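You operate a simulated robot arm through the tools that you are given. There is no shell and no other tool. Be economical: measure what you need, move in short steps, check, and stop when the job is done.

The job below is to be done with a simulated robot arm. You get a single attempt, and the scene is never put back.

JOB
Key the card's parts of blue and gold into the bowl, then whisk it to one shade in the holder.
Fine: put the whisk back; leave the pearl key alone and the spare bowl in its drawer.

The check looks at the end state, three seconds after you hand in, the way a careful person would. Anything else that was tipped, shoved, dropped, spilled or broken makes it a failure.

ROBOT AND FRAMES
A 7-joint arm with a two-finger parallel gripper, fixed in place. Base frame: the origin is at the foot of the arm, x ahead of it, y to its left, z up; the work surface is at about z = 82. Readings come in cm, rad, newtons and seconds.
With the tool pointing down near the work surface it reaches from about 24 to 68 cm from the base axis. Its first joint turns from -1.152 to 1.152 rad. Payload 2.4 kg.
The TCP is the grasp point between the finger pads, 3 cm short of the fingertips. In the tool frame z runs along the fingers and y along their closing line. Largest opening 9.4 cm; finger width 2.8, thickness 1; the body of the gripper, 5 by 9.6 cm, starts 5.5 cm behind the TCP.
Orientation is that of the tool frame in the base frame, as [roll, pitch, yaw] about the fixed x, y, z axes, in that order (R = Rz(yaw) Ry(pitch) Rx(roll)). With the fingers straight down and closing along the base's y, the tool's x points along the base's -x, its y along +y and its z along -z.

CONTROLS
- The arm moves only by the tool send_rows. Its argument "steps" is a list of rows, each an object of numbers (a shift or turn left out is 0, a gripper value left out holds the last): "hand": the closure, from 0 (fully open) to 1 (shut); "dx", "dy", "dz": the shift along the tool's x, y, z in units of 100 mm (1.0 is 100 mm); "ax", "ay", "az": the turn, a rotation vector about the tool's x, y, z in units of 120 degrees (1.0 is 120 degrees). In form: [{"hand": .., "dx": .., "dy": .., "dz": .., "ax": .., "ay": .., "az": ..}, ...]. A call has 1 to 8 rows; each row is the pose to reach, as a shift and turn from the pose commanded when the call began, along the tool's axes at that moment. A call with a number of a shift or a turn outside -1 to 1 is refused whole. Each row takes 0.2 s and may step no farther than 5 cm and 0.15 rad from the row before; otherwise, or with a gripper value out of range, the whole call is refused. A pose out of reach is approached as far as the arm can. The call stops where the force on the tool passes 70 N (or 10 N more than at its start, if that is more) or the arm is blocked; 0.2 s more then pass. The fingers move at their own pace (about 15.3 cm/s each) and stop on an object; they squeeze with about 39 N. The grip force told is the motor's: it shows also when the fingers shut on nothing. Time passes only in rows, and 0.2 s behind the last, so rows that repeat a pose let the fingers close. The reply holds the time, the measured pose of the TCP, the force on the tool along the base axes, the opening and the grip force, in the units named above and with some noise, with the torque about the TCP (base axes, N m) and any sound that the robot's microphone picked up.
- Cameras (640 x 400 px; columns grow to the right, rows downward): "scene" is fixed at [5.79, 49.37, 145.15]; the picture's right is [-0.51, -0.86, 0.00], its down [-0.44, 0.26, -0.86] and it looks along [0.74, -0.44, -0.51] (base axes); focal length 243 px, centre (320, 200). "wrist" rides on the gripper at [7.6, 1.4, -10.3] in the tool frame; the picture's right is [-0.18, 0.98, 0.00], its down [-0.75, -0.14, -0.64] and it looks along [-0.63, -0.12, 0.77] (tool axes); focal length 243 px, centre (320, 200). There is no depth. A picture from a camera that has moved, and an enlarged one, comes with that camera's place and axes in the base frame and with its lens.
- snapshot(camera): a new picture of that camera. No time passes.
- zoom(camera, box): a new picture of the part [left, top, right, bottom] of that camera's present view, enlarged. No time passes.
- hand_in(): hands the job in; it is judged then, once.

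Work in short steps. Places have to be worked out from the pictures, the camera data and where the tool is seen: move nearer, look again, correct. Check each grasp and each placing, and mend what went wrong. You have 120 turns and 68 pictures in all, those below and enlarged ones among them. Open the gripper and draw the arm clear of the work before you hand the job in, unless the task says otherwise; then end with one line.

The tools are called after "Request:" as name(argument=value, ...) on one line, values as JSON. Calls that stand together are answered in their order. send_rows: Moves the arm, as the interface text tells. Its arguments: {"type":"object","properties":{"steps":{"type":"array"}},"required":["steps"]} The other tools are called the same way: snapshot (camera) takes a picture; zoom (camera, box) takes an enlarged picture of a part of a camera's view; hand_in () hands the job in.

At the start:

```text
time_s: 0.0
eef_pos: [28.82, 19.48, 133.48]
tool_rot: [3.138, -0.001, 3.14]
contact_force: [0.1, -0.1, -0.6]
moment: [-0.01, -0.01, 0.01]
width: 9.4
gripper_force: 0.1
```

scene: 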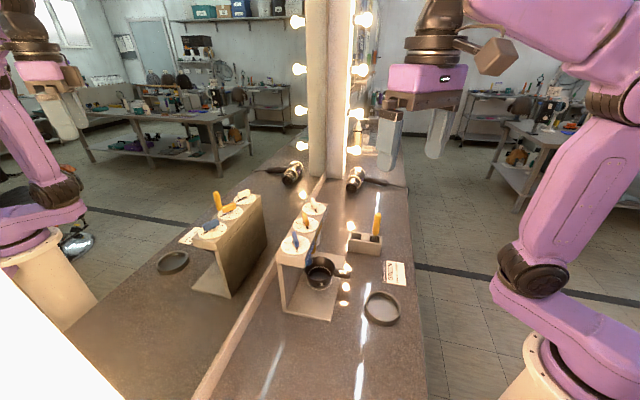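
wrist: 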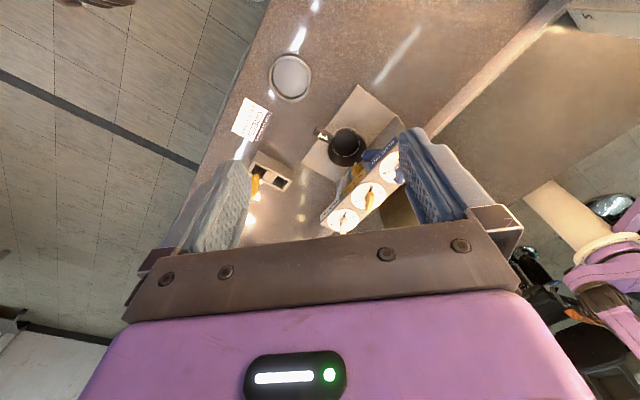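

The scene shows a mirror on the left; the real dispenser with keys, bowl, whisk in holder and card are in the middle. I zoom in on them.

Request:
zoom(camera="scene", box=[260, 180, 420, 340])

Request:
zoom(camera="scene", box=[375, 255, 415, 290])

Request:
zoom(camera="wrist", box=[210, 40, 430, 240])

```text
2.50 times, centred on (340, 260) of scene
camera zoom: at [5.79, 49.37, 145.15], right [-0.51, -0.86, 0.0], down [-0.44, 0.26, -0.86], along [0.74, -0.44, -0.51], focal length 607 px, centre (270, 50)
```

zoom: 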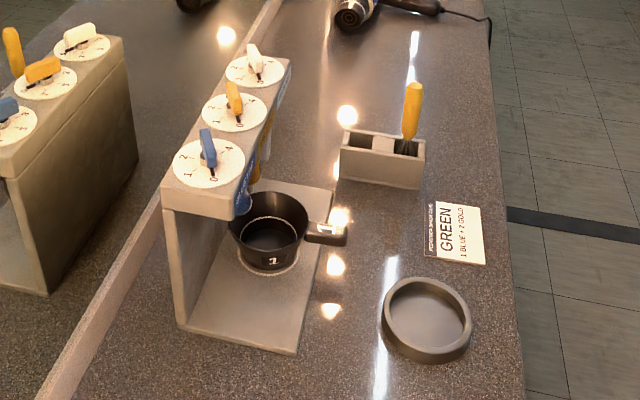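

```text
11.43 times, centred on (395, 272) of scene
camera zoom: at [5.79, 49.37, 145.15], right [-0.51, -0.86, 0.0], down [-0.44, 0.26, -0.86], along [0.74, -0.44, -0.51], focal length 2777 px, centre (-537, -629)
```

zoom: 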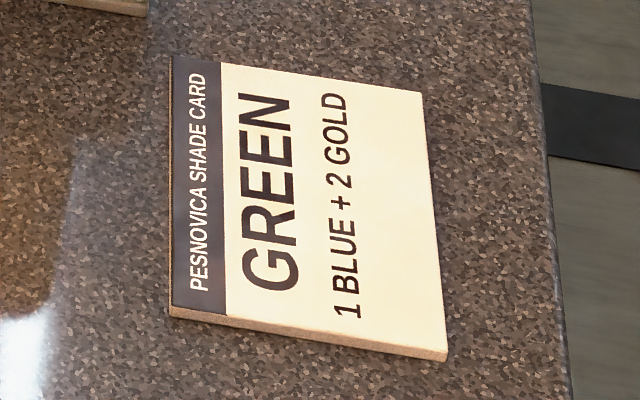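

```text
2.00 times, centred on (320, 140) of wrist
camera zoom: at [21.28, 20.85, 143.77], right [0.19, 0.98, 0.0], down [0.75, -0.14, 0.64], along [0.63, -0.12, -0.77], focal length 485 px, centre (320, 320)
```

zoom: 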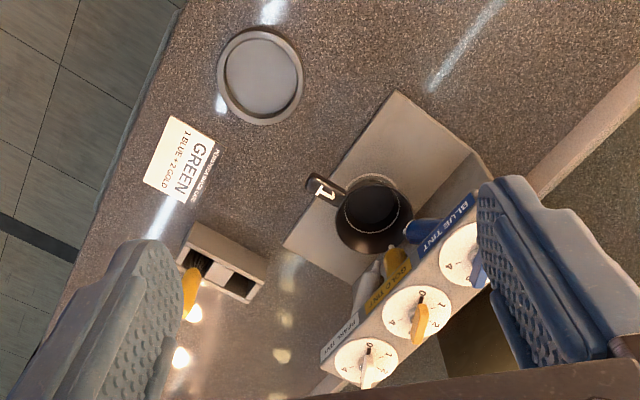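

The card reads 1 blue + 2 gold. I look closer at the dials, the nozzles and the bowl.

Request:
zoom(camera="scene", box=[275, 195, 335, 260])

Request:
zoom(camera="scene", box=[300, 235, 360, 295])

Request:
zoom(camera="wrist", box=[300, 120, 410, 240])

```text
6.15 times, centred on (305, 228) of scene
camera zoom: at [5.79, 49.37, 145.15], right [-0.51, -0.86, 0.0], down [-0.44, 0.26, -0.86], along [0.74, -0.44, -0.51], focal length 1495 px, centre (412, 31)
```

zoom: 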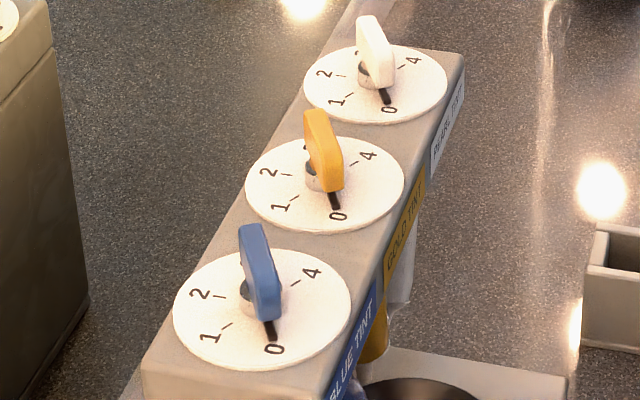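

```text
6.67 times, centred on (330, 265) of scene
camera zoom: at [5.79, 49.37, 145.15], right [-0.51, -0.86, 0.0], down [-0.44, 0.26, -0.86], along [0.74, -0.44, -0.51], focal length 1620 px, centre (253, -233)
```

zoom: 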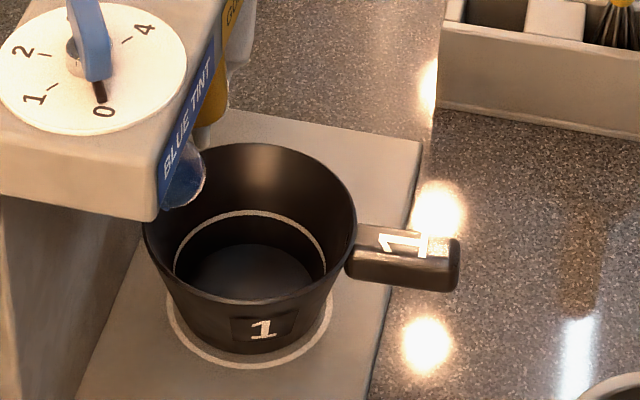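

```text
3.33 times, centred on (355, 180) of wrist
camera zoom: at [21.28, 20.85, 143.77], right [0.19, 0.98, 0.0], down [0.75, -0.14, 0.64], along [0.63, -0.12, -0.77], focal length 809 px, centre (203, 267)
```

zoom: 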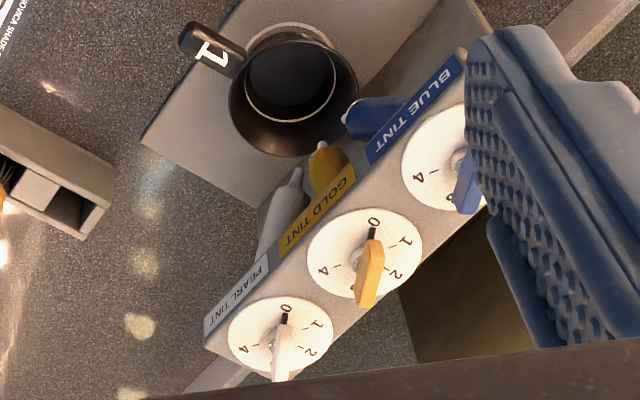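

Dials sit about 8.6 cm apart along a 45° line; gold dial ≈ (55, 24.7, 104), blue ≈ (49, 30.7), with 60° spacing clockwise. I turn the tool 45° and move towards a viewpoint above.

Request:
send_rows(steps=[{"dx": -0.166, "dy": 0.05, "az": -0.0625}, {"dx": -0.333, "dy": 0.1, "az": -0.125}, {"dx": -0.5, "dy": 0.15, "az": -0.1875}, {"dx": -0.666, "dy": 0.2, "az": -0.25}, {"dx": -0.833, "dy": 0.25, "az": -0.3125}, {"dx": -1.0, "dy": 0.3, "az": -0.375}, {"dx": -1.0, "dy": 0.3, "az": -0.375}])

Request:
snapshot(camera="wrist")

```text
time_s: 1.6
eef_pos: [38.82, 22.54, 133.45]
tool_rot: [3.14, 0.001, -2.356]
contact_force: [-0.9, 0.2, -0.2]
moment: [0.01, 0.0, 0.03]
width: 9.37
gripper_force: 0.2
```

```text
59 pictures are left
camera wrist: at [32.45, 18.07, 143.8], right [-0.57, 0.82, 0.0], down [0.63, 0.43, 0.64], along [0.53, 0.36, -0.77], focal length 243 px, centre (320, 200)
```

wrist: 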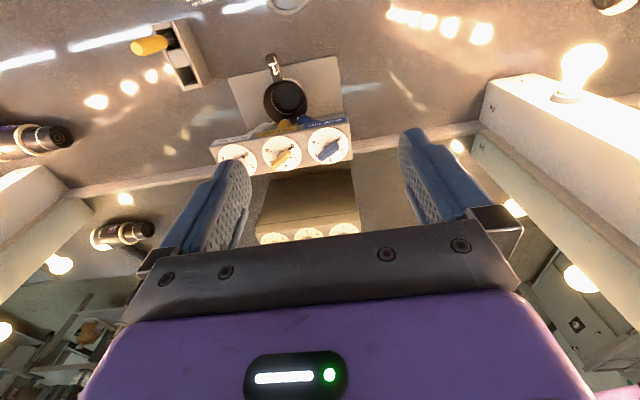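

The row is nicely aligned with the image. I zoom in to see the keys' angle.

Request:
zoom(camera="wrist", box=[200, 50, 360, 180])

```text
3.08 times, centred on (280, 115) of wrist
camera zoom: at [32.45, 18.07, 143.8], right [-0.57, 0.82, 0.0], down [0.63, 0.43, 0.64], along [0.53, 0.36, -0.77], focal length 746 px, centre (443, 462)
```

zoom: 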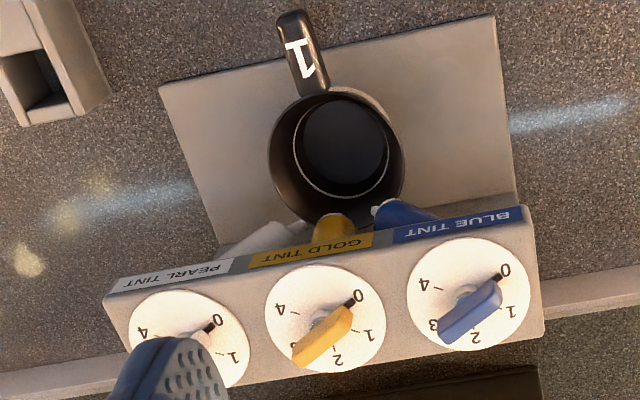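

The key pointers lie at about 165° in the base frame (0), with 1 at ~105° and 2 at ~45°. I turn the tool to yaw 165° and approach above blue.

Request:
send_rows(steps=[{"dx": -0.142, "dy": -0.017, "dz": 0.142, "az": 0.0714}, {"dx": -0.285, "dy": -0.034, "dz": 0.285, "az": 0.1428}, {"dx": -0.428, "dy": -0.051, "dz": 0.428, "az": 0.2142}, {"dx": -0.571, "dy": -0.068, "dz": 0.571, "az": 0.2857}, {"dx": -0.714, "dy": -0.085, "dz": 0.714, "az": 0.3571}, {"dx": -0.857, "dy": -0.102, "dz": 0.857, "az": 0.4286}, {"dx": -1.0, "dy": -0.12, "dz": 1.0, "az": 0.5}, {"dx": -1.0, "dy": -0.12, "dz": 1.0, "az": 0.5}])

Request:
snapshot(camera="wrist")

```text
time_s: 3.4
eef_pos: [46.79, 28.82, 123.64]
tool_rot: [3.141, -0.001, 2.877]
contact_force: [1.1, 0.7, -0.2]
moment: [0.01, -0.02, -0.01]
width: 9.38
gripper_force: 0.1
```

```text
57 pictures are left
camera wrist: at [39.86, 32.09, 133.82], right [0.44, 0.9, 0.0], down [0.69, -0.33, 0.64], along [0.58, -0.28, -0.77], focal length 243 px, centre (320, 200)
```

wrist: 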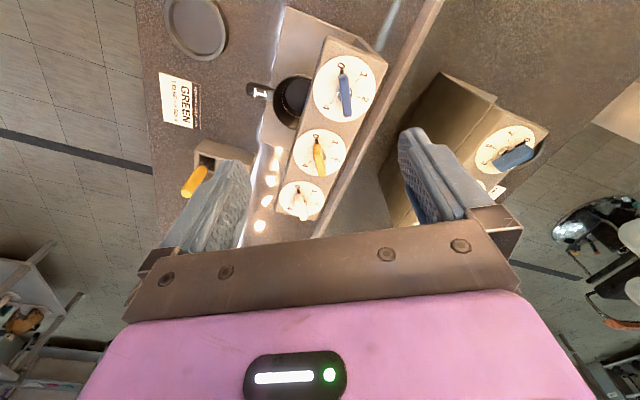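

Zooming on the dials for precise angle and position.

Request:
zoom(camera="wrist", box=[270, 35, 400, 135])

```text
4.00 times, centred on (335, 85) of wrist
camera zoom: at [39.86, 32.09, 133.82], right [0.44, 0.9, 0.0], down [0.69, -0.33, 0.64], along [0.58, -0.28, -0.77], focal length 970 px, centre (260, 660)
```

zoom: 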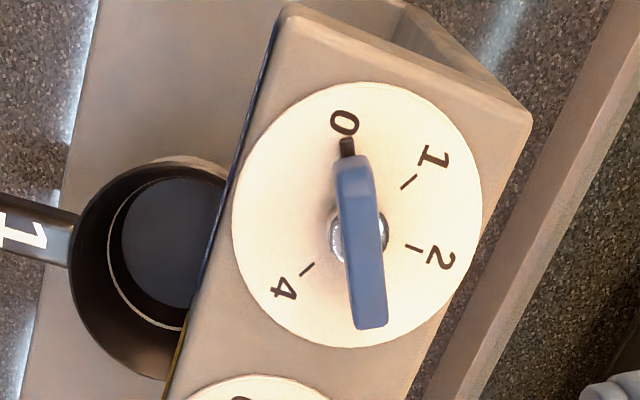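

Blue axis ≈ (48.65, 30.85), blade at 165°, yaw already right. I centre above it and lower to z≈113, fingers half open, then look.

Request:
send_rows(steps=[{"hand": 0.4, "dx": -0.064, "dy": 0.122, "dz": 0.2}, {"dx": -0.127, "dy": 0.244, "dz": 0.4}, {"dx": -0.127, "dy": 0.244, "dz": 0.7}, {"dx": -0.127, "dy": 0.244, "dz": 1.0}, {"dx": -0.127, "dy": 0.244, "dz": 1.0}])

Request:
snapshot(camera="wrist")

Request:
zoom(camera="scene", box=[260, 170, 360, 270])

```text
time_s: 4.6
eef_pos: [48.71, 30.66, 113.36]
tool_rot: [3.138, 0.002, 2.878]
contact_force: [0.7, 0.3, 0.5]
moment: [-0.01, 0.01, 0.03]
width: 5.62
gripper_force: 0.0
```

```text
55 pictures are left
camera wrist: at [41.63, 33.94, 123.65], right [0.43, 0.9, 0.0], down [0.69, -0.33, 0.64], along [0.58, -0.28, -0.77], focal length 243 px, centre (320, 200)
```

wrist: 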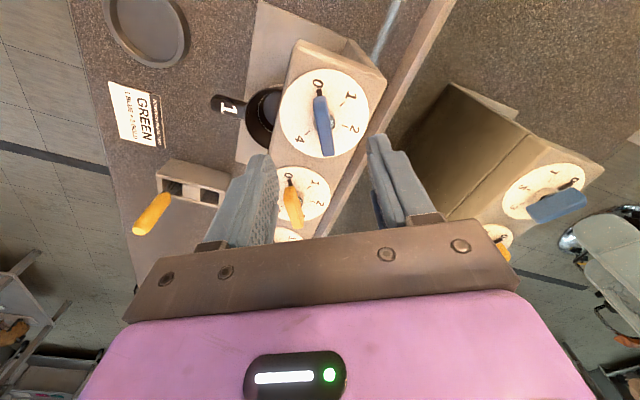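

```text
4.00 times, centred on (310, 220) of scene
camera zoom: at [5.79, 49.37, 145.15], right [-0.51, -0.86, 0.0], down [-0.44, 0.26, -0.86], along [0.74, -0.44, -0.51], focal length 972 px, centre (360, 120)
```

zoom: 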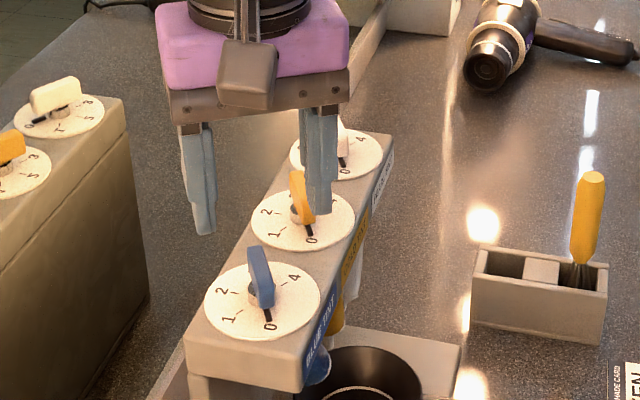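

Alignment is good: the TCP is over the blue hub, dial surface likely ≈ 104.5–105. I lower to z≈108.7.

Request:
send_rows(steps=[{"dz": 0.15}, {"dz": 0.3}, {"dz": 0.4}, {"dz": 0.46}, {"dz": 0.46}])

Request:
zoom(camera="scene", box=[260, 190, 340, 260])

Request:
snapshot(camera="wrist")

```text
time_s: 5.8
eef_pos: [48.57, 30.69, 108.91]
tool_rot: [3.14, 0.0, 2.878]
contact_force: [-0.9, -0.3, 0.4]
moment: [-0.03, -0.03, 0.02]
width: 5.65
gripper_force: 0.1
```

```text
5.71 times, centred on (300, 225) of scene
camera zoom: at [5.79, 49.37, 145.15], right [-0.51, -0.86, 0.0], down [-0.44, 0.26, -0.86], along [0.74, -0.44, -0.51], focal length 1388 px, centre (434, 57)
```

zoom: 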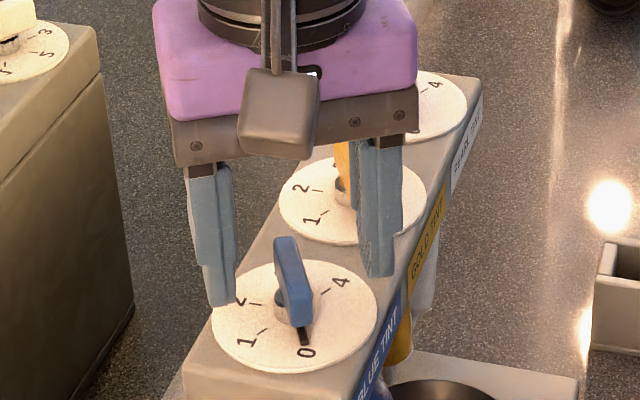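

```text
52 pictures are left
camera wrist: at [41.65, 34.01, 119.16], right [0.43, 0.9, 0.0], down [0.69, -0.33, 0.64], along [0.58, -0.28, -0.77], focal length 243 px, centre (320, 200)
```

wrist: 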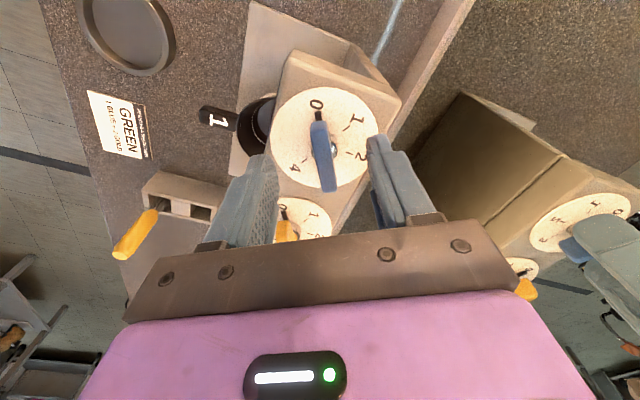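

The key may be lower than I assumed relative to the fingertips; I zoom to check its height.

Request:
zoom(camera="scene", box=[280, 215, 325, 255])

Request:
zoom(camera="wrist", box=[250, 80, 410, 230])

```text
10.00 times, centred on (302, 235) of scene
camera zoom: at [5.79, 49.37, 145.15], right [-0.51, -0.86, 0.0], down [-0.44, 0.26, -0.86], along [0.74, -0.44, -0.51], focal length 2430 px, centre (495, -150)
```

zoom: 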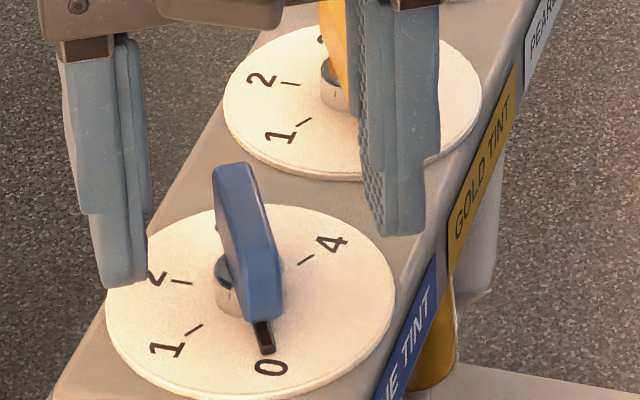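

```text
2.67 times, centred on (330, 155) of wrist
camera zoom: at [41.65, 34.01, 119.16], right [0.43, 0.9, 0.0], down [0.69, -0.33, 0.64], along [0.58, -0.28, -0.77], focal length 647 px, centre (293, 320)
```

zoom: 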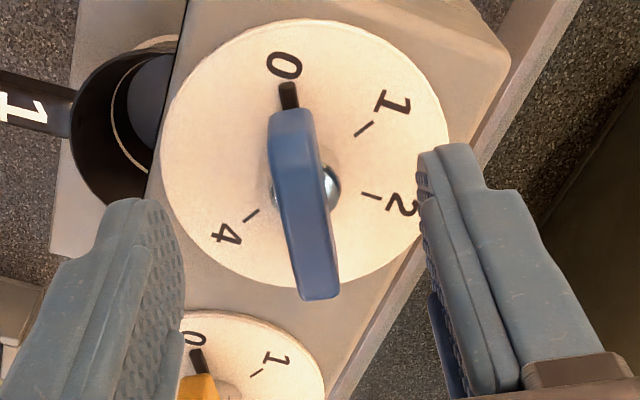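

Re-solving from both views: blue axis ≈ (48.05, 31.2), dial ≈ 104.5–105. I shift 0.65 cm / 0.45 cm onto it, then lower 0.4 cm.

Request:
send_rows(steps=[{"dx": 0.065, "dy": 0.045}, {"dx": 0.065, "dy": 0.045, "dz": 0.02}, {"dx": 0.065, "dy": 0.045, "dz": 0.04}, {"dx": 0.065, "dy": 0.045, "dz": 0.04}])

Request:
zoom(camera="wrist", box=[250, 80, 410, 230])

Request:
zoom(camera="scene", box=[280, 215, 325, 255])

```text
time_s: 6.8
eef_pos: [48.11, 31.35, 108.54]
tool_rot: [3.139, -0.001, 2.878]
contact_force: [-0.2, 1.0, -0.1]
moment: [-0.03, 0.02, 0.01]
width: 5.64
gripper_force: 0.2
```

```text
2.67 times, centred on (330, 155) of wrist
camera zoom: at [41.16, 34.67, 118.78], right [0.43, 0.9, 0.0], down [0.69, -0.33, 0.64], along [0.58, -0.28, -0.77], focal length 647 px, centre (293, 320)
```

zoom: 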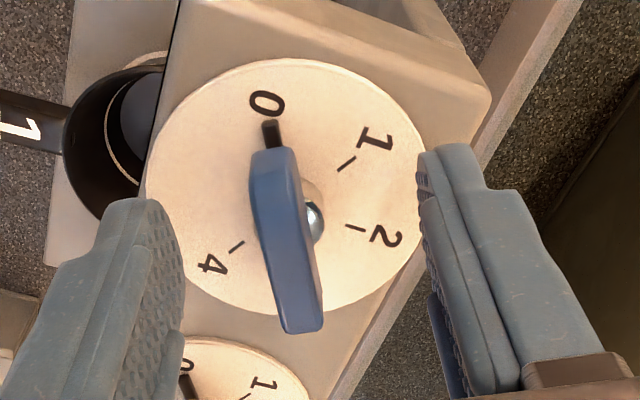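

```text
10.00 times, centred on (302, 235) of scene
camera zoom: at [5.79, 49.37, 145.15], right [-0.51, -0.86, 0.0], down [-0.44, 0.26, -0.86], along [0.74, -0.44, -0.51], focal length 2430 px, centre (495, -150)
```

zoom: 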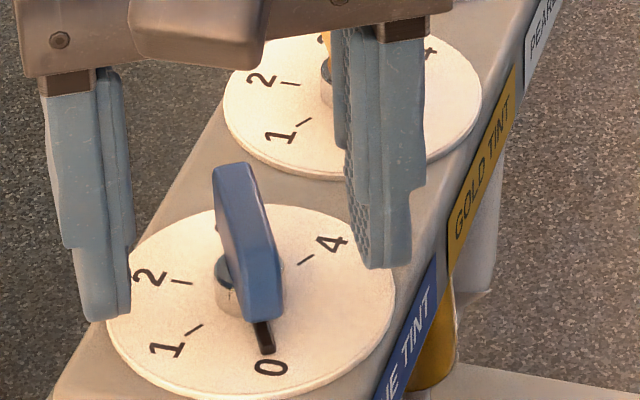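

Fingertips straddle the whole blade, ~0.3 cm above the dial, centred. I close on the key.

Request:
send_rows(steps=[{"hand": 0.8}, {"hand": 1.0}, {"hand": 1.0}, {"hand": 1.0}])

Request:
zoom(camera="scene", box=[280, 215, 325, 255])

```text
time_s: 7.8
eef_pos: [48.0, 31.17, 108.5]
tool_rot: [3.141, -0.003, 2.877]
contact_force: [-3.5, -9.4, 4.7]
moment: [-0.1, 1.05, -0.03]
width: 0.96
gripper_force: 39.0
```

```text
10.00 times, centred on (302, 235) of scene
camera zoom: at [5.78, 49.34, 145.16], right [-0.51, -0.86, 0.0], down [-0.44, 0.26, -0.86], along [0.74, -0.44, -0.51], focal length 2430 px, centre (495, -150)
```

zoom: 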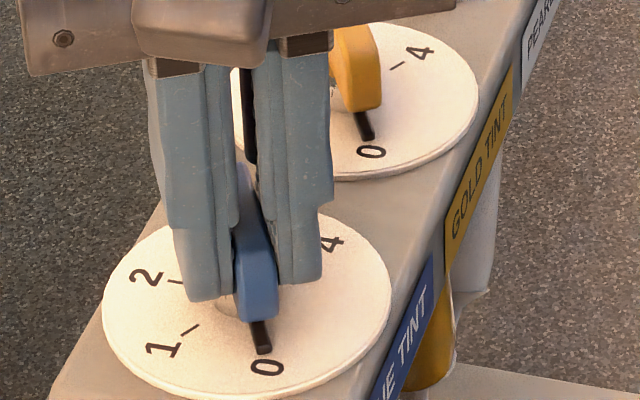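

Gripped (0.96 cm wide). I turn clockwise 60° to mark 1, relaxing the sideways load slightly.

Request:
send_rows(steps=[{"dy": -0.015, "az": 0.0714}, {"dy": -0.015, "az": 0.1428}, {"dy": -0.015, "az": 0.2142}, {"dy": -0.015, "az": 0.2857}, {"dy": -0.015, "az": 0.3571}, {"dy": -0.015, "az": 0.4286}, {"dy": -0.015, "az": 0.5}, {"dy": -0.015, "az": 0.5}])

Request:
zoom(camera="scene", box=[280, 205, 350, 285])

```text
time_s: 9.6
eef_pos: [48.02, 31.41, 108.52]
tool_rot: [-3.14, -0.003, 1.829]
contact_force: [-5.9, 7.7, -0.7]
moment: [0.66, 0.16, 0.0]
width: 0.98
gripper_force: 39.3
```

```text
5.00 times, centred on (315, 245) of scene
camera zoom: at [5.78, 49.4, 145.14], right [-0.51, -0.86, 0.0], down [-0.44, 0.26, -0.86], along [0.74, -0.44, -0.51], focal length 1215 px, centre (345, -25)
```

zoom: 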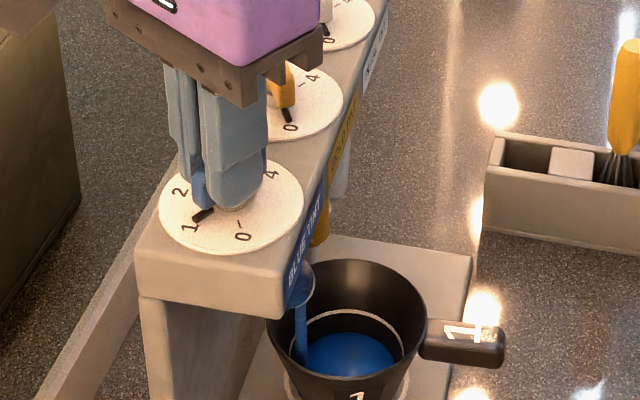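

Blue is flowing with the pointer at 1. I wait one row and check whether the stream stops.

Request:
send_rows(steps=[{"hand": 1.0}])

Request:
zoom(camera="scene", box=[280, 205, 350, 285])

```text
time_s: 10.0
eef_pos: [48.06, 31.17, 108.59]
tool_rot: [-3.14, -0.001, 1.831]
contact_force: [-6.2, 8.4, -0.3]
moment: [0.63, 0.29, 0.03]
width: 0.97
gripper_force: 39.2
```

```text
5.00 times, centred on (315, 245) of scene
camera zoom: at [5.78, 49.4, 145.14], right [-0.51, -0.86, 0.0], down [-0.44, 0.26, -0.86], along [0.74, -0.44, -0.51], focal length 1215 px, centre (345, -25)
```

zoom: 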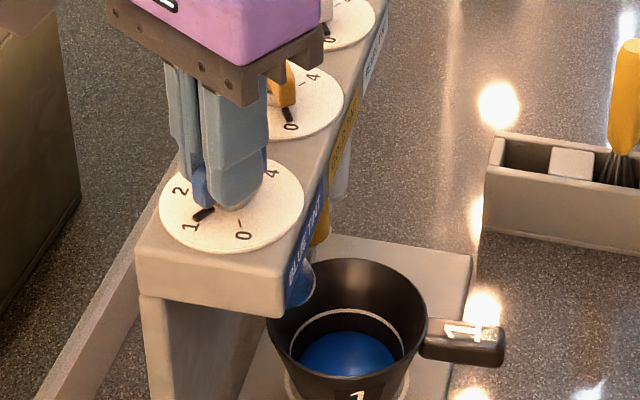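

Exactly one part dispensed and the stream stopped. I release the key and lift.

Request:
send_rows(steps=[{"hand": 0.7}, {"hand": 0.4}, {"hand": 0.4}, {"hand": 0.4, "dz": -0.2}, {"hand": 0.4, "dz": -0.5}, {"hand": 0.4, "dz": -0.8}])

```text
time_s: 11.4
eef_pos: [48.19, 31.11, 116.42]
tool_rot: [-3.141, -0.002, 1.833]
contact_force: [-0.3, -0.5, -1.2]
moment: [-0.02, -0.02, -0.01]
width: 5.66
gripper_force: 0.0
```

Now move over the gold dial, est. (54.05, 25.25), turning back to yaw 165°.

Request:
send_rows(steps=[{"dx": -0.103, "dy": 0.059, "az": -0.0714}, {"dx": -0.205, "dy": 0.119, "az": -0.1428}, {"dx": -0.307, "dy": 0.178, "az": -0.2142}, {"dx": -0.41, "dy": 0.238, "az": -0.2857}, {"dx": -0.512, "dy": 0.297, "az": -0.3571}, {"dx": -0.615, "dy": 0.357, "az": -0.4286}, {"dx": -0.717, "dy": 0.416, "az": -0.5, "dz": 0.15}, {"dx": -0.717, "dy": 0.416, "az": -0.5, "dz": 0.3}])

Request:
snapshot(camera="wrist")

```text
time_s: 13.2
eef_pos: [53.85, 25.31, 113.43]
tool_rot: [3.139, -0.001, 2.882]
contact_force: [0.6, -0.5, -0.1]
moment: [-0.01, -0.01, -0.02]
width: 5.62
gripper_force: 0.0
```

```text
44 pictures are left
camera wrist: at [46.98, 28.59, 123.68], right [0.43, 0.9, 0.0], down [0.69, -0.33, 0.64], along [0.58, -0.28, -0.77], focal length 243 px, centre (320, 200)
```

wrist: 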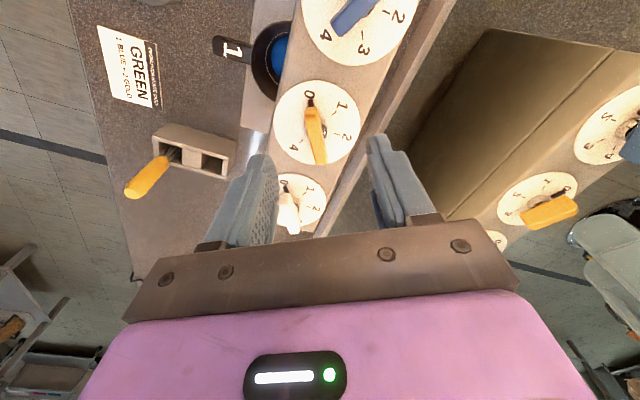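

Gold dial is centred in view (needs ~0.2 cm in −y). I descend to z≈108.5 and look.

Request:
send_rows(steps=[{"dy": -0.02, "dz": 0.15}, {"dy": -0.02, "dz": 0.3}, {"dy": -0.02, "dz": 0.4}, {"dy": -0.02, "dz": 0.49}, {"dy": -0.02, "dz": 0.49}])

Request:
zoom(camera="wrist", box=[250, 80, 410, 230])

Request:
zoom(camera="scene", box=[285, 190, 335, 240])

```text
time_s: 14.4
eef_pos: [54.02, 25.26, 108.45]
tool_rot: [3.138, -0.001, 2.877]
contact_force: [0.3, 0.5, -0.1]
moment: [0.01, 0.01, -0.01]
width: 5.63
gripper_force: 0.1
```

```text
2.67 times, centred on (330, 155) of wrist
camera zoom: at [46.91, 28.5, 118.78], right [0.43, 0.9, 0.0], down [0.69, -0.33, 0.64], along [0.58, -0.28, -0.77], focal length 647 px, centre (293, 320)
```

zoom: 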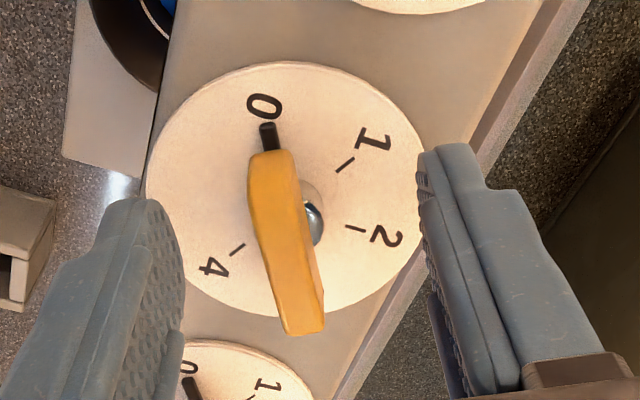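

```text
8.00 times, centred on (310, 215) of scene
camera zoom: at [5.79, 49.37, 145.15], right [-0.51, -0.86, 0.0], down [-0.44, 0.26, -0.86], along [0.74, -0.44, -0.51], focal length 1944 px, centre (400, 80)
```

zoom: 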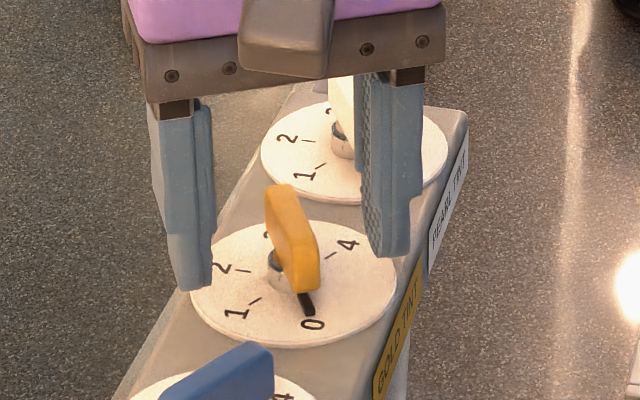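

Same alignment as with blue. Close on the gold key and check.

Request:
send_rows(steps=[{"hand": 0.8, "dy": -0.015}, {"hand": 1.0, "dy": -0.015}, {"hand": 1.0, "dy": -0.015}, {"hand": 1.0, "dy": -0.015}])

```text
time_s: 15.4
eef_pos: [53.84, 24.89, 108.49]
tool_rot: [3.141, -0.002, 2.878]
contact_force: [-6.1, -5.0, 2.7]
moment: [0.0, 0.75, -0.03]
width: 0.99
gripper_force: 38.9
```

Gripped (0.99 cm, 39 N). Turn 60° towards mark 1.

Request:
send_rows(steps=[{"az": 0.0714}, {"az": 0.1428}, {"az": 0.2142}, {"az": 0.2857}, {"az": 0.3571}, {"az": 0.4286}, {"az": 0.5}, {"az": 0.5}])

```text
time_s: 17.2
eef_pos: [53.82, 25.02, 108.68]
tool_rot: [-3.139, -0.002, 1.829]
contact_force: [1.7, -1.3, -0.4]
moment: [-0.33, -0.3, 0.04]
width: 0.95
gripper_force: 38.5
```

Smooth, low force. Continue by 30° first to check the wrist range.

Request:
send_rows(steps=[{"az": 0.0625}, {"az": 0.125}, {"az": 0.1875}, {"az": 0.25}, {"az": 0.25}])

Request:
zoom(camera="scene", box=[275, 190, 355, 280])

```text
time_s: 18.4
eef_pos: [53.92, 25.06, 108.58]
tool_rot: [-3.14, -0.002, 1.306]
contact_force: [1.1, -0.3, 0.6]
moment: [0.18, -0.19, 0.01]
width: 0.97
gripper_force: 39.2
```

```text
4.44 times, centred on (315, 235) of scene
camera zoom: at [5.83, 49.39, 145.14], right [-0.51, -0.86, 0.0], down [-0.44, 0.26, -0.86], along [0.74, -0.44, -0.51], focal length 1080 px, centre (342, 44)
```

zoom: 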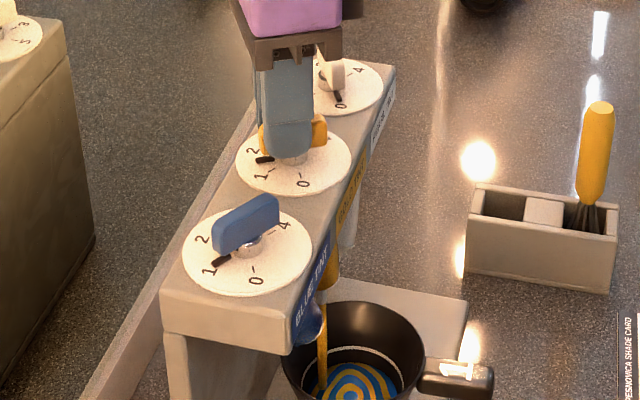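

Gold is flowing and the wrist has range. Turn the last 30° to mark 2.

Request:
send_rows(steps=[{"az": 0.0625}, {"az": 0.125}, {"az": 0.1875}, {"az": 0.25}, {"az": 0.25}, {"az": 0.25}, {"az": 0.25}, {"az": 0.25}])

Request:
zoom(camera="scene", box=[275, 190, 355, 280])

```text
time_s: 20.2
eef_pos: [53.87, 25.07, 108.58]
tool_rot: [-3.14, 0.001, 0.785]
contact_force: [-0.4, 0.7, 0.3]
moment: [0.23, -0.36, 0.01]
width: 0.98
gripper_force: 38.9
```

```text
4.44 times, centred on (315, 235) of scene
camera zoom: at [5.84, 49.39, 145.14], right [-0.51, -0.86, 0.0], down [-0.44, 0.26, -0.86], along [0.74, -0.44, -0.51], focal length 1080 px, centre (342, 44)
```

zoom: 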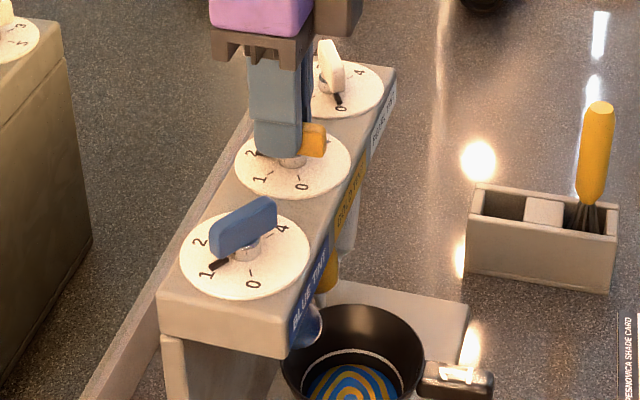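

Stream has ended. Release the gold key and lift.

Request:
send_rows(steps=[{"hand": 0.7}, {"hand": 0.4}, {"hand": 0.4}, {"hand": 0.4, "dz": -0.2}, {"hand": 0.4, "dz": -0.5}, {"hand": 0.4, "dz": -0.9}])

Request:
snapshot(camera="scene")

```text
time_s: 21.6
eef_pos: [54.05, 25.15, 117.92]
tool_rot: [-3.139, -0.001, 0.783]
contact_force: [0.0, -0.3, -0.3]
moment: [0.01, -0.04, 0.02]
width: 5.65
gripper_force: 0.1
```

```text
39 pictures are left
```

scene: 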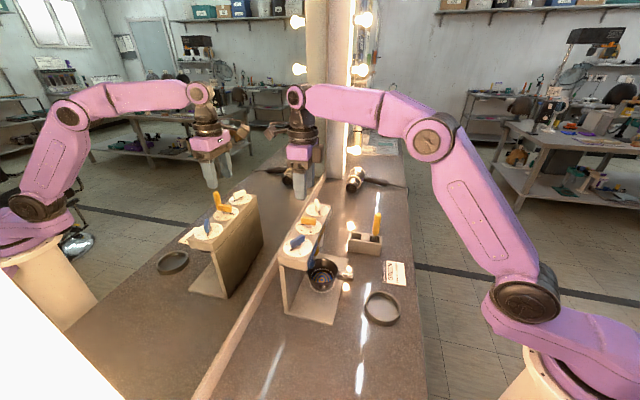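

Gold finished at 2; dispenser untouched. Next is the bowl: centre ≈ (51.3, 22.5), rim z≈90, handle pointing 225° with its middle ≈ (46.5, 17). I back away over it while turning the tool back counter‑clockwise.

Request:
send_rows(steps=[{"hand": 0.3, "dx": -0.14, "az": -0.0714}, {"dx": -0.28, "az": -0.1428}, {"dx": -0.42, "az": -0.2142}, {"dx": -0.56, "az": -0.2857}, {"dx": -0.7, "az": -0.3571}, {"dx": -0.85, "az": -0.4286}, {"dx": -1.0, "az": -0.5}])

Request:
send_rows(steps=[{"az": -0.0714}, {"az": -0.1428}, {"az": -0.2142}, {"az": -0.2857}, {"az": -0.3571}, {"az": -0.4286}, {"az": -0.5}])

Request:
send_rows(steps=[{"az": -0.0714}, {"az": -0.1428}, {"az": -0.2142}, {"az": -0.2857}, {"az": -0.3571}, {"az": -0.4286}, {"az": -0.5}, {"az": -0.5}])

Request:
snapshot(camera="wrist")

```text
time_s: 23.2
eef_pos: [46.87, 17.92, 117.7]
tool_rot: [-3.141, 0.0, 1.834]
contact_force: [0.0, 1.1, -0.4]
moment: [-0.04, -0.02, 0.0]
width: 6.59
gripper_force: 0.0
```

```text
time_s: 24.8
eef_pos: [46.86, 18.02, 117.52]
tool_rot: [3.141, 0.002, 2.881]
contact_force: [0.7, 0.2, 0.0]
moment: [0.02, -0.01, -0.03]
width: 6.58
gripper_force: 0.1
```

```text
time_s: 26.6
eef_pos: [46.81, 17.94, 117.54]
tool_rot: [3.141, 0.001, -2.356]
contact_force: [0.8, 0.0, 0.1]
moment: [-0.01, 0.01, 0.02]
width: 6.57
gripper_force: 0.0
```

```text
38 pictures are left
camera wrist: at [40.43, 13.46, 127.84], right [-0.57, 0.82, 0.0], down [0.63, 0.43, 0.64], along [0.53, 0.36, -0.77], focal length 243 px, centre (320, 200)
```

wrist: 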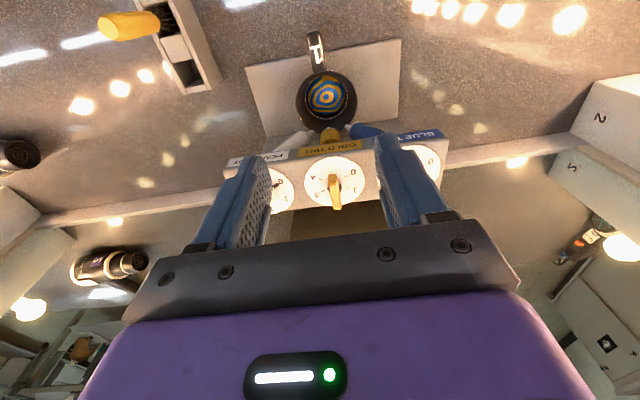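

Zooming on the bowl and handle for location.

Request:
zoom(camera="wrist", box=[240, 10, 410, 150])

```text
2.86 times, centred on (325, 80) of wrist
camera zoom: at [40.43, 13.46, 127.84], right [-0.57, 0.82, 0.0], down [0.63, 0.43, 0.64], along [0.53, 0.36, -0.77], focal length 693 px, centre (306, 543)
```

zoom: 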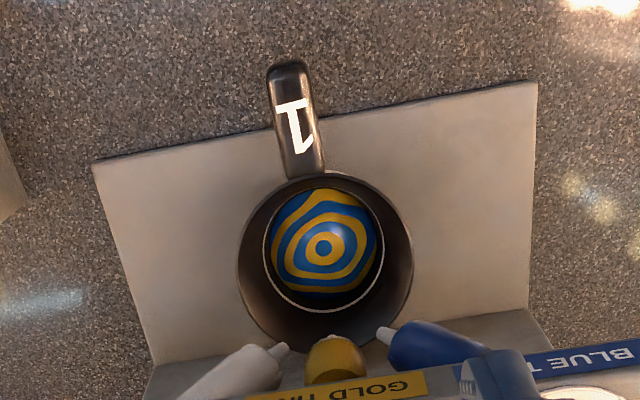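

The wrist estimate differs ~1.3 cm from the earlier one; I check in the scene view whether the dispenser has moved.

Request:
zoom(camera="scene", box=[260, 180, 420, 340])

```text
2.50 times, centred on (340, 260) of scene
camera zoom: at [5.79, 49.37, 145.15], right [-0.51, -0.86, 0.0], down [-0.44, 0.26, -0.86], along [0.74, -0.44, -0.51], focal length 607 px, centre (270, 50)
```

zoom: 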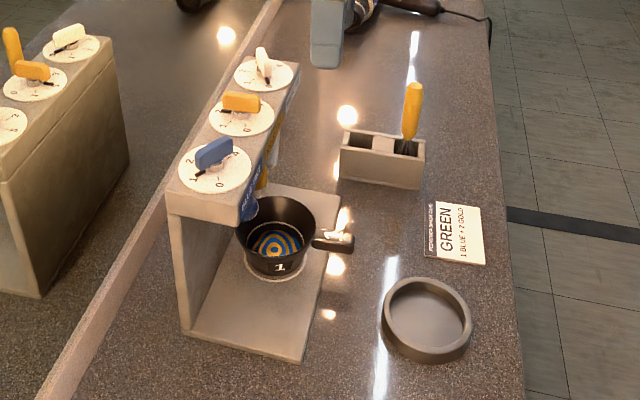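

The dispenser slid ~1 cm (towards −x) while I turned gold; I'll consider moving it back once the bowl is away. Now I go above the handle middle ≈ (45.4, 16.5) and lower.

Request:
send_rows(steps=[{"dx": 0.1, "dz": 0.2}, {"dx": 0.2, "dz": 0.5}, {"dx": 0.2, "dz": 0.8}, {"dx": 0.2, "dz": 1.0}, {"dx": 0.2, "dz": 1.0}])

Request:
send_rows(steps=[{"dz": 0.3}, {"dz": 0.6}, {"dz": 0.9}, {"dz": 0.9}])

Request:
snapshot(camera="wrist")

```text
time_s: 27.8
eef_pos: [45.34, 16.6, 107.66]
tool_rot: [3.139, 0.002, -2.356]
contact_force: [0.0, -0.7, -0.5]
moment: [0.01, 0.03, 0.0]
width: 6.59
gripper_force: 0.0
```

```text
time_s: 28.8
eef_pos: [45.38, 16.52, 98.6]
tool_rot: [3.14, 0.002, -2.358]
contact_force: [0.2, 0.1, -0.1]
moment: [0.02, 0.02, 0.01]
width: 6.59
gripper_force: 0.1
```

```text
35 pictures are left
camera wrist: at [38.89, 12.01, 108.93], right [-0.56, 0.83, 0.0], down [0.63, 0.43, 0.64], along [0.53, 0.36, -0.77], focal length 243 px, centre (320, 200)
```

wrist: 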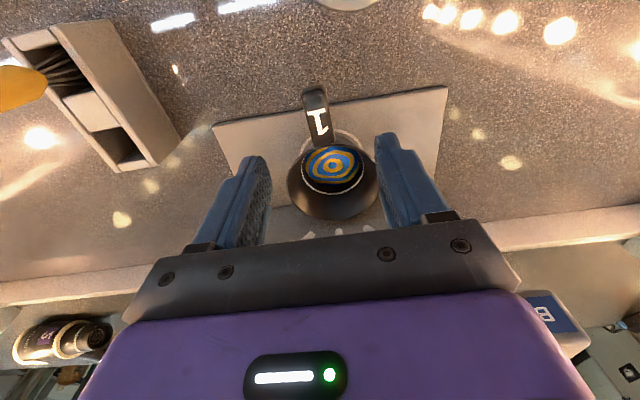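

The handle lies straight under the TCP, aligned. Small correction, then descend to z≈89.6.

Request:
send_rows(steps=[{"dx": 0.02, "dy": -0.02, "dz": 0.25}, {"dx": 0.02, "dy": -0.02, "dz": 0.5}, {"dx": 0.02, "dy": -0.02, "dz": 0.7}, {"dx": 0.02, "dy": -0.02, "dz": 0.85}, {"dx": 0.02, "dy": -0.02, "dz": 0.9}, {"dx": 0.02, "dy": -0.02, "dz": 0.9}])

Request:
snapshot(camera="wrist")

Request:
zoom(camera="scene", box=[280, 210, 380, 310])

```text
time_s: 30.2
eef_pos: [45.36, 16.34, 89.66]
tool_rot: [3.14, 0.002, -2.36]
contact_force: [0.0, -0.8, 0.2]
moment: [0.01, -0.01, -0.02]
width: 6.59
gripper_force: 0.1
```

```text
34 pictures are left
camera wrist: at [39.02, 11.92, 99.84], right [-0.56, 0.83, 0.0], down [0.63, 0.43, 0.64], along [0.53, 0.36, -0.77], focal length 243 px, centre (320, 200)
```

wrist: 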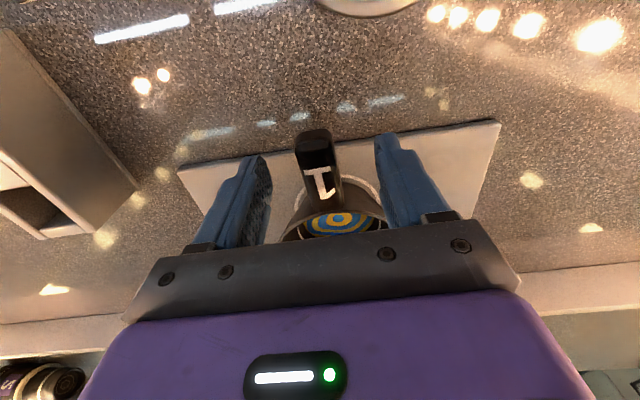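

```text
4.00 times, centred on (330, 260) of scene
camera zoom: at [5.79, 49.37, 145.15], right [-0.51, -0.86, 0.0], down [-0.44, 0.26, -0.86], along [0.74, -0.44, -0.51], focal length 972 px, centre (280, -40)
```

zoom: 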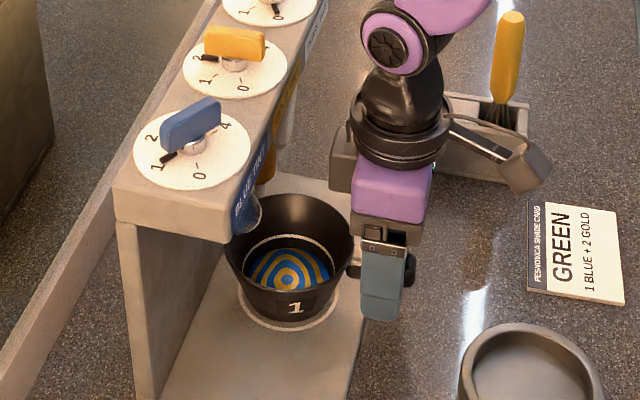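

Fingers straddle the handle with it near the TCP level. Close.

Request:
send_rows(steps=[{"hand": 0.7}, {"hand": 0.8}, {"hand": 1.0}, {"hand": 1.0}, {"hand": 1.0}])

```text
time_s: 31.4
eef_pos: [45.36, 16.41, 89.59]
tool_rot: [3.141, 0.002, -2.358]
contact_force: [-0.2, -1.4, 0.4]
moment: [-0.04, 0.03, -0.02]
width: 2.1
gripper_force: 38.5
```

Gripped (2.1 cm). Lift gently 0.6 cm and look before pulling out.

Request:
send_rows(steps=[{"dz": -0.02}, {"dz": -0.04}, {"dz": -0.06}, {"dz": -0.06}])

Request:
zoom(camera="scene", box=[300, 225, 360, 295])

```text
time_s: 32.4
eef_pos: [45.36, 16.24, 90.22]
tool_rot: [3.14, -0.001, -2.357]
contact_force: [0.6, 0.2, -1.1]
moment: [-0.04, 0.05, 0.01]
width: 2.1
gripper_force: 39.5
```

```text
5.71 times, centred on (330, 260) of scene
camera zoom: at [5.79, 49.37, 145.15], right [-0.51, -0.86, 0.0], down [-0.44, 0.26, -0.86], along [0.74, -0.44, -0.51], focal length 1388 px, centre (263, -143)
```

zoom: 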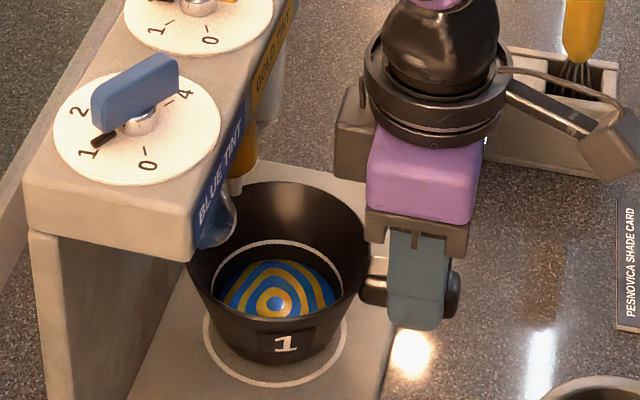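

Bowl is up and level. Pull straight out along the handle direction, slowly.

Request:
send_rows(steps=[{"dx": 0.05, "dz": -0.0}, {"dx": 0.15}, {"dx": 0.27}, {"dx": 0.4}, {"dx": 0.55, "dz": -0.03}, {"dx": 0.68, "dz": -0.07}, {"dx": 0.78, "dz": -0.12}, {"dx": 0.82, "dz": -0.15}])

Request:
snapshot(camera="scene")

Request:
snapshot(camera="wrist")

```text
time_s: 34.2
eef_pos: [39.41, 10.43, 91.68]
tool_rot: [3.14, 0.001, -2.358]
contact_force: [-0.3, 0.3, -0.8]
moment: [-0.04, 0.05, 0.02]
width: 2.11
gripper_force: 39.2
```

```text
31 pictures are left
```

scene: 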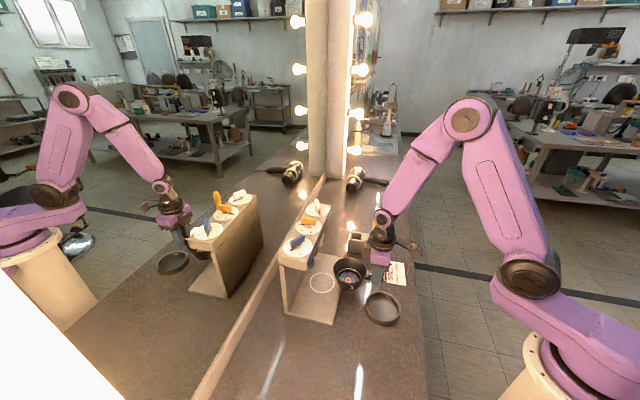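

```text
30 pictures are left
camera wrist: at [33.14, 6.05, 101.94], right [-0.56, 0.83, 0.0], down [0.63, 0.43, 0.64], along [0.53, 0.36, -0.77], focal length 243 px, centre (320, 200)
```

wrist: 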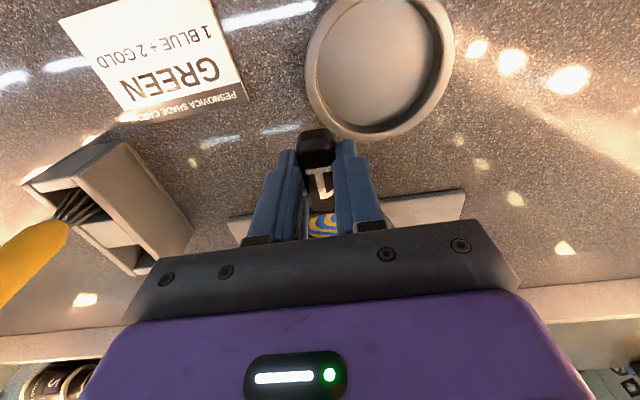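

Holder centre ≈ (34, 11.3). Carry the bowl over it, a little higher.

Request:
send_rows(steps=[{"dx": 0.06, "dy": 0.03, "dz": -0.05}, {"dx": 0.18, "dy": 0.08, "dz": -0.1}, {"dx": 0.33, "dy": 0.15, "dz": -0.13}, {"dx": 0.5, "dy": 0.22, "dz": -0.15}, {"dx": 0.67, "dy": 0.3, "dz": -0.15}, {"dx": 0.82, "dy": 0.37, "dz": -0.15}, {"dx": 0.92, "dy": 0.42, "dz": -0.15}, {"dx": 0.98, "dy": 0.445, "dz": -0.15}])

Request:
zoom(camera="scene", box=[330, 240, 450, 350])

Request:
snapshot(camera="wrist")

```text
time_s: 36.0
eef_pos: [29.45, 6.54, 93.17]
tool_rot: [3.141, 0.001, -2.356]
contact_force: [0.2, 0.9, -0.5]
moment: [-0.02, 0.05, -0.01]
width: 2.11
gripper_force: 39.0
```

```text
3.64 times, centred on (390, 295) of scene
camera zoom: at [5.79, 49.37, 145.15], right [-0.51, -0.86, 0.0], down [-0.44, 0.26, -0.86], along [0.74, -0.44, -0.51], focal length 884 px, centre (66, -146)
```

zoom: 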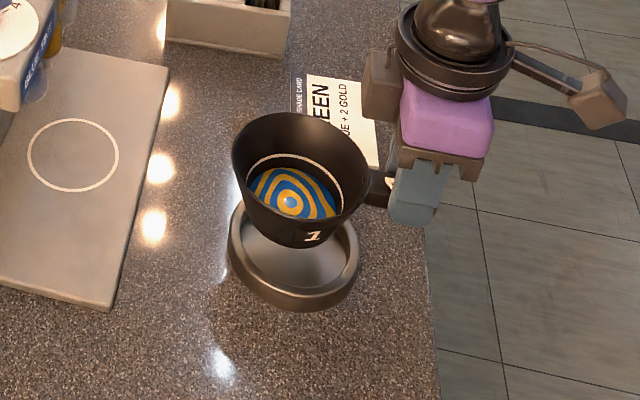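

```text
28 pictures are left
camera wrist: at [23.05, 2.14, 103.4], right [-0.56, 0.83, 0.0], down [0.63, 0.43, 0.64], along [0.53, 0.36, -0.77], focal length 243 px, centre (320, 200)
```

wrist: 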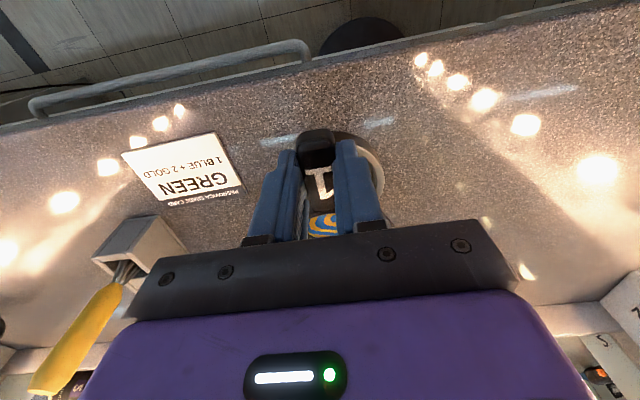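

Bowl centre works out at ≈ (34.6, 11.75), practically over the holder. Small correction, lower to just above.

Request:
send_rows(steps=[{"dx": 0.02, "dz": 0.05}, {"dx": 0.02, "dz": 0.12}, {"dx": 0.02, "dz": 0.2}, {"dx": 0.02, "dz": 0.25}, {"dx": 0.02, "dz": 0.28}, {"dx": 0.02, "dz": 0.28}])

Request:
zoom(camera="scene", box=[330, 240, 450, 350])

```text
time_s: 37.4
eef_pos: [29.41, 6.53, 90.36]
tool_rot: [3.14, 0.001, -2.359]
contact_force: [-0.3, -0.4, -0.8]
moment: [0.0, 0.0, -0.02]
width: 2.12
gripper_force: 38.8
```

```text
3.64 times, centred on (390, 295) of scene
camera zoom: at [5.79, 49.37, 145.15], right [-0.51, -0.86, 0.0], down [-0.44, 0.26, -0.86], along [0.74, -0.44, -0.51], focal length 884 px, centre (66, -146)
```

zoom: 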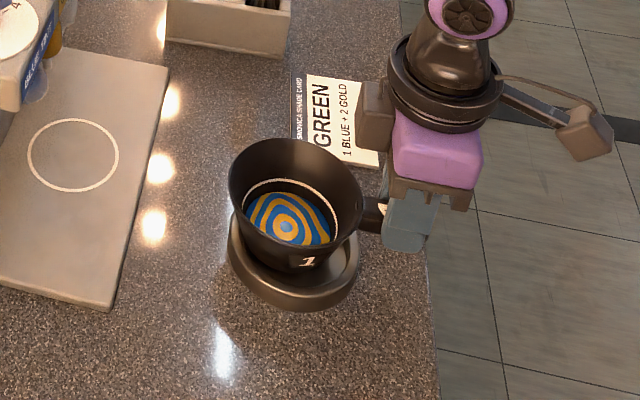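

Bowl is over the recess. Lower in small steps, watching the force.

Request:
send_rows(steps=[{"dz": 0.02}, {"dz": 0.04}, {"dz": 0.06}, {"dz": 0.06}])

```text
time_s: 38.4
eef_pos: [29.27, 6.54, 89.72]
tool_rot: [3.139, 0.002, -2.358]
contact_force: [-0.1, 0.7, -1.1]
moment: [-0.05, 0.04, -0.03]
width: 2.1
gripper_force: 38.9
```

Request:
send_rows(steps=[{"dz": 0.015}, {"dz": 0.03}, {"dz": 0.03}])

Request:
zoom(camera="scene", box=[345, 265, 425, 335])

```text
time_s: 39.2
eef_pos: [29.32, 6.67, 89.45]
tool_rot: [3.141, 0.0, -2.356]
contact_force: [-2.7, -0.6, 1.0]
moment: [-0.01, 0.1, 0.18]
width: 2.1
gripper_force: 38.7
```

```text
5.71 times, centred on (385, 300) of scene
camera zoom: at [5.78, 49.37, 145.15], right [-0.51, -0.86, 0.0], down [-0.44, 0.26, -0.86], along [0.74, -0.44, -0.51], focal length 1388 px, centre (-51, -371)
```

zoom: 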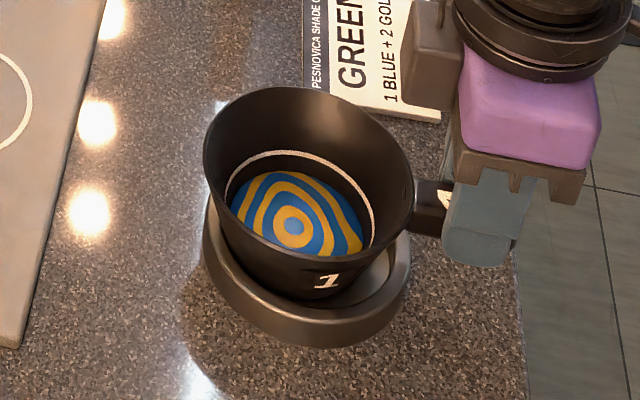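

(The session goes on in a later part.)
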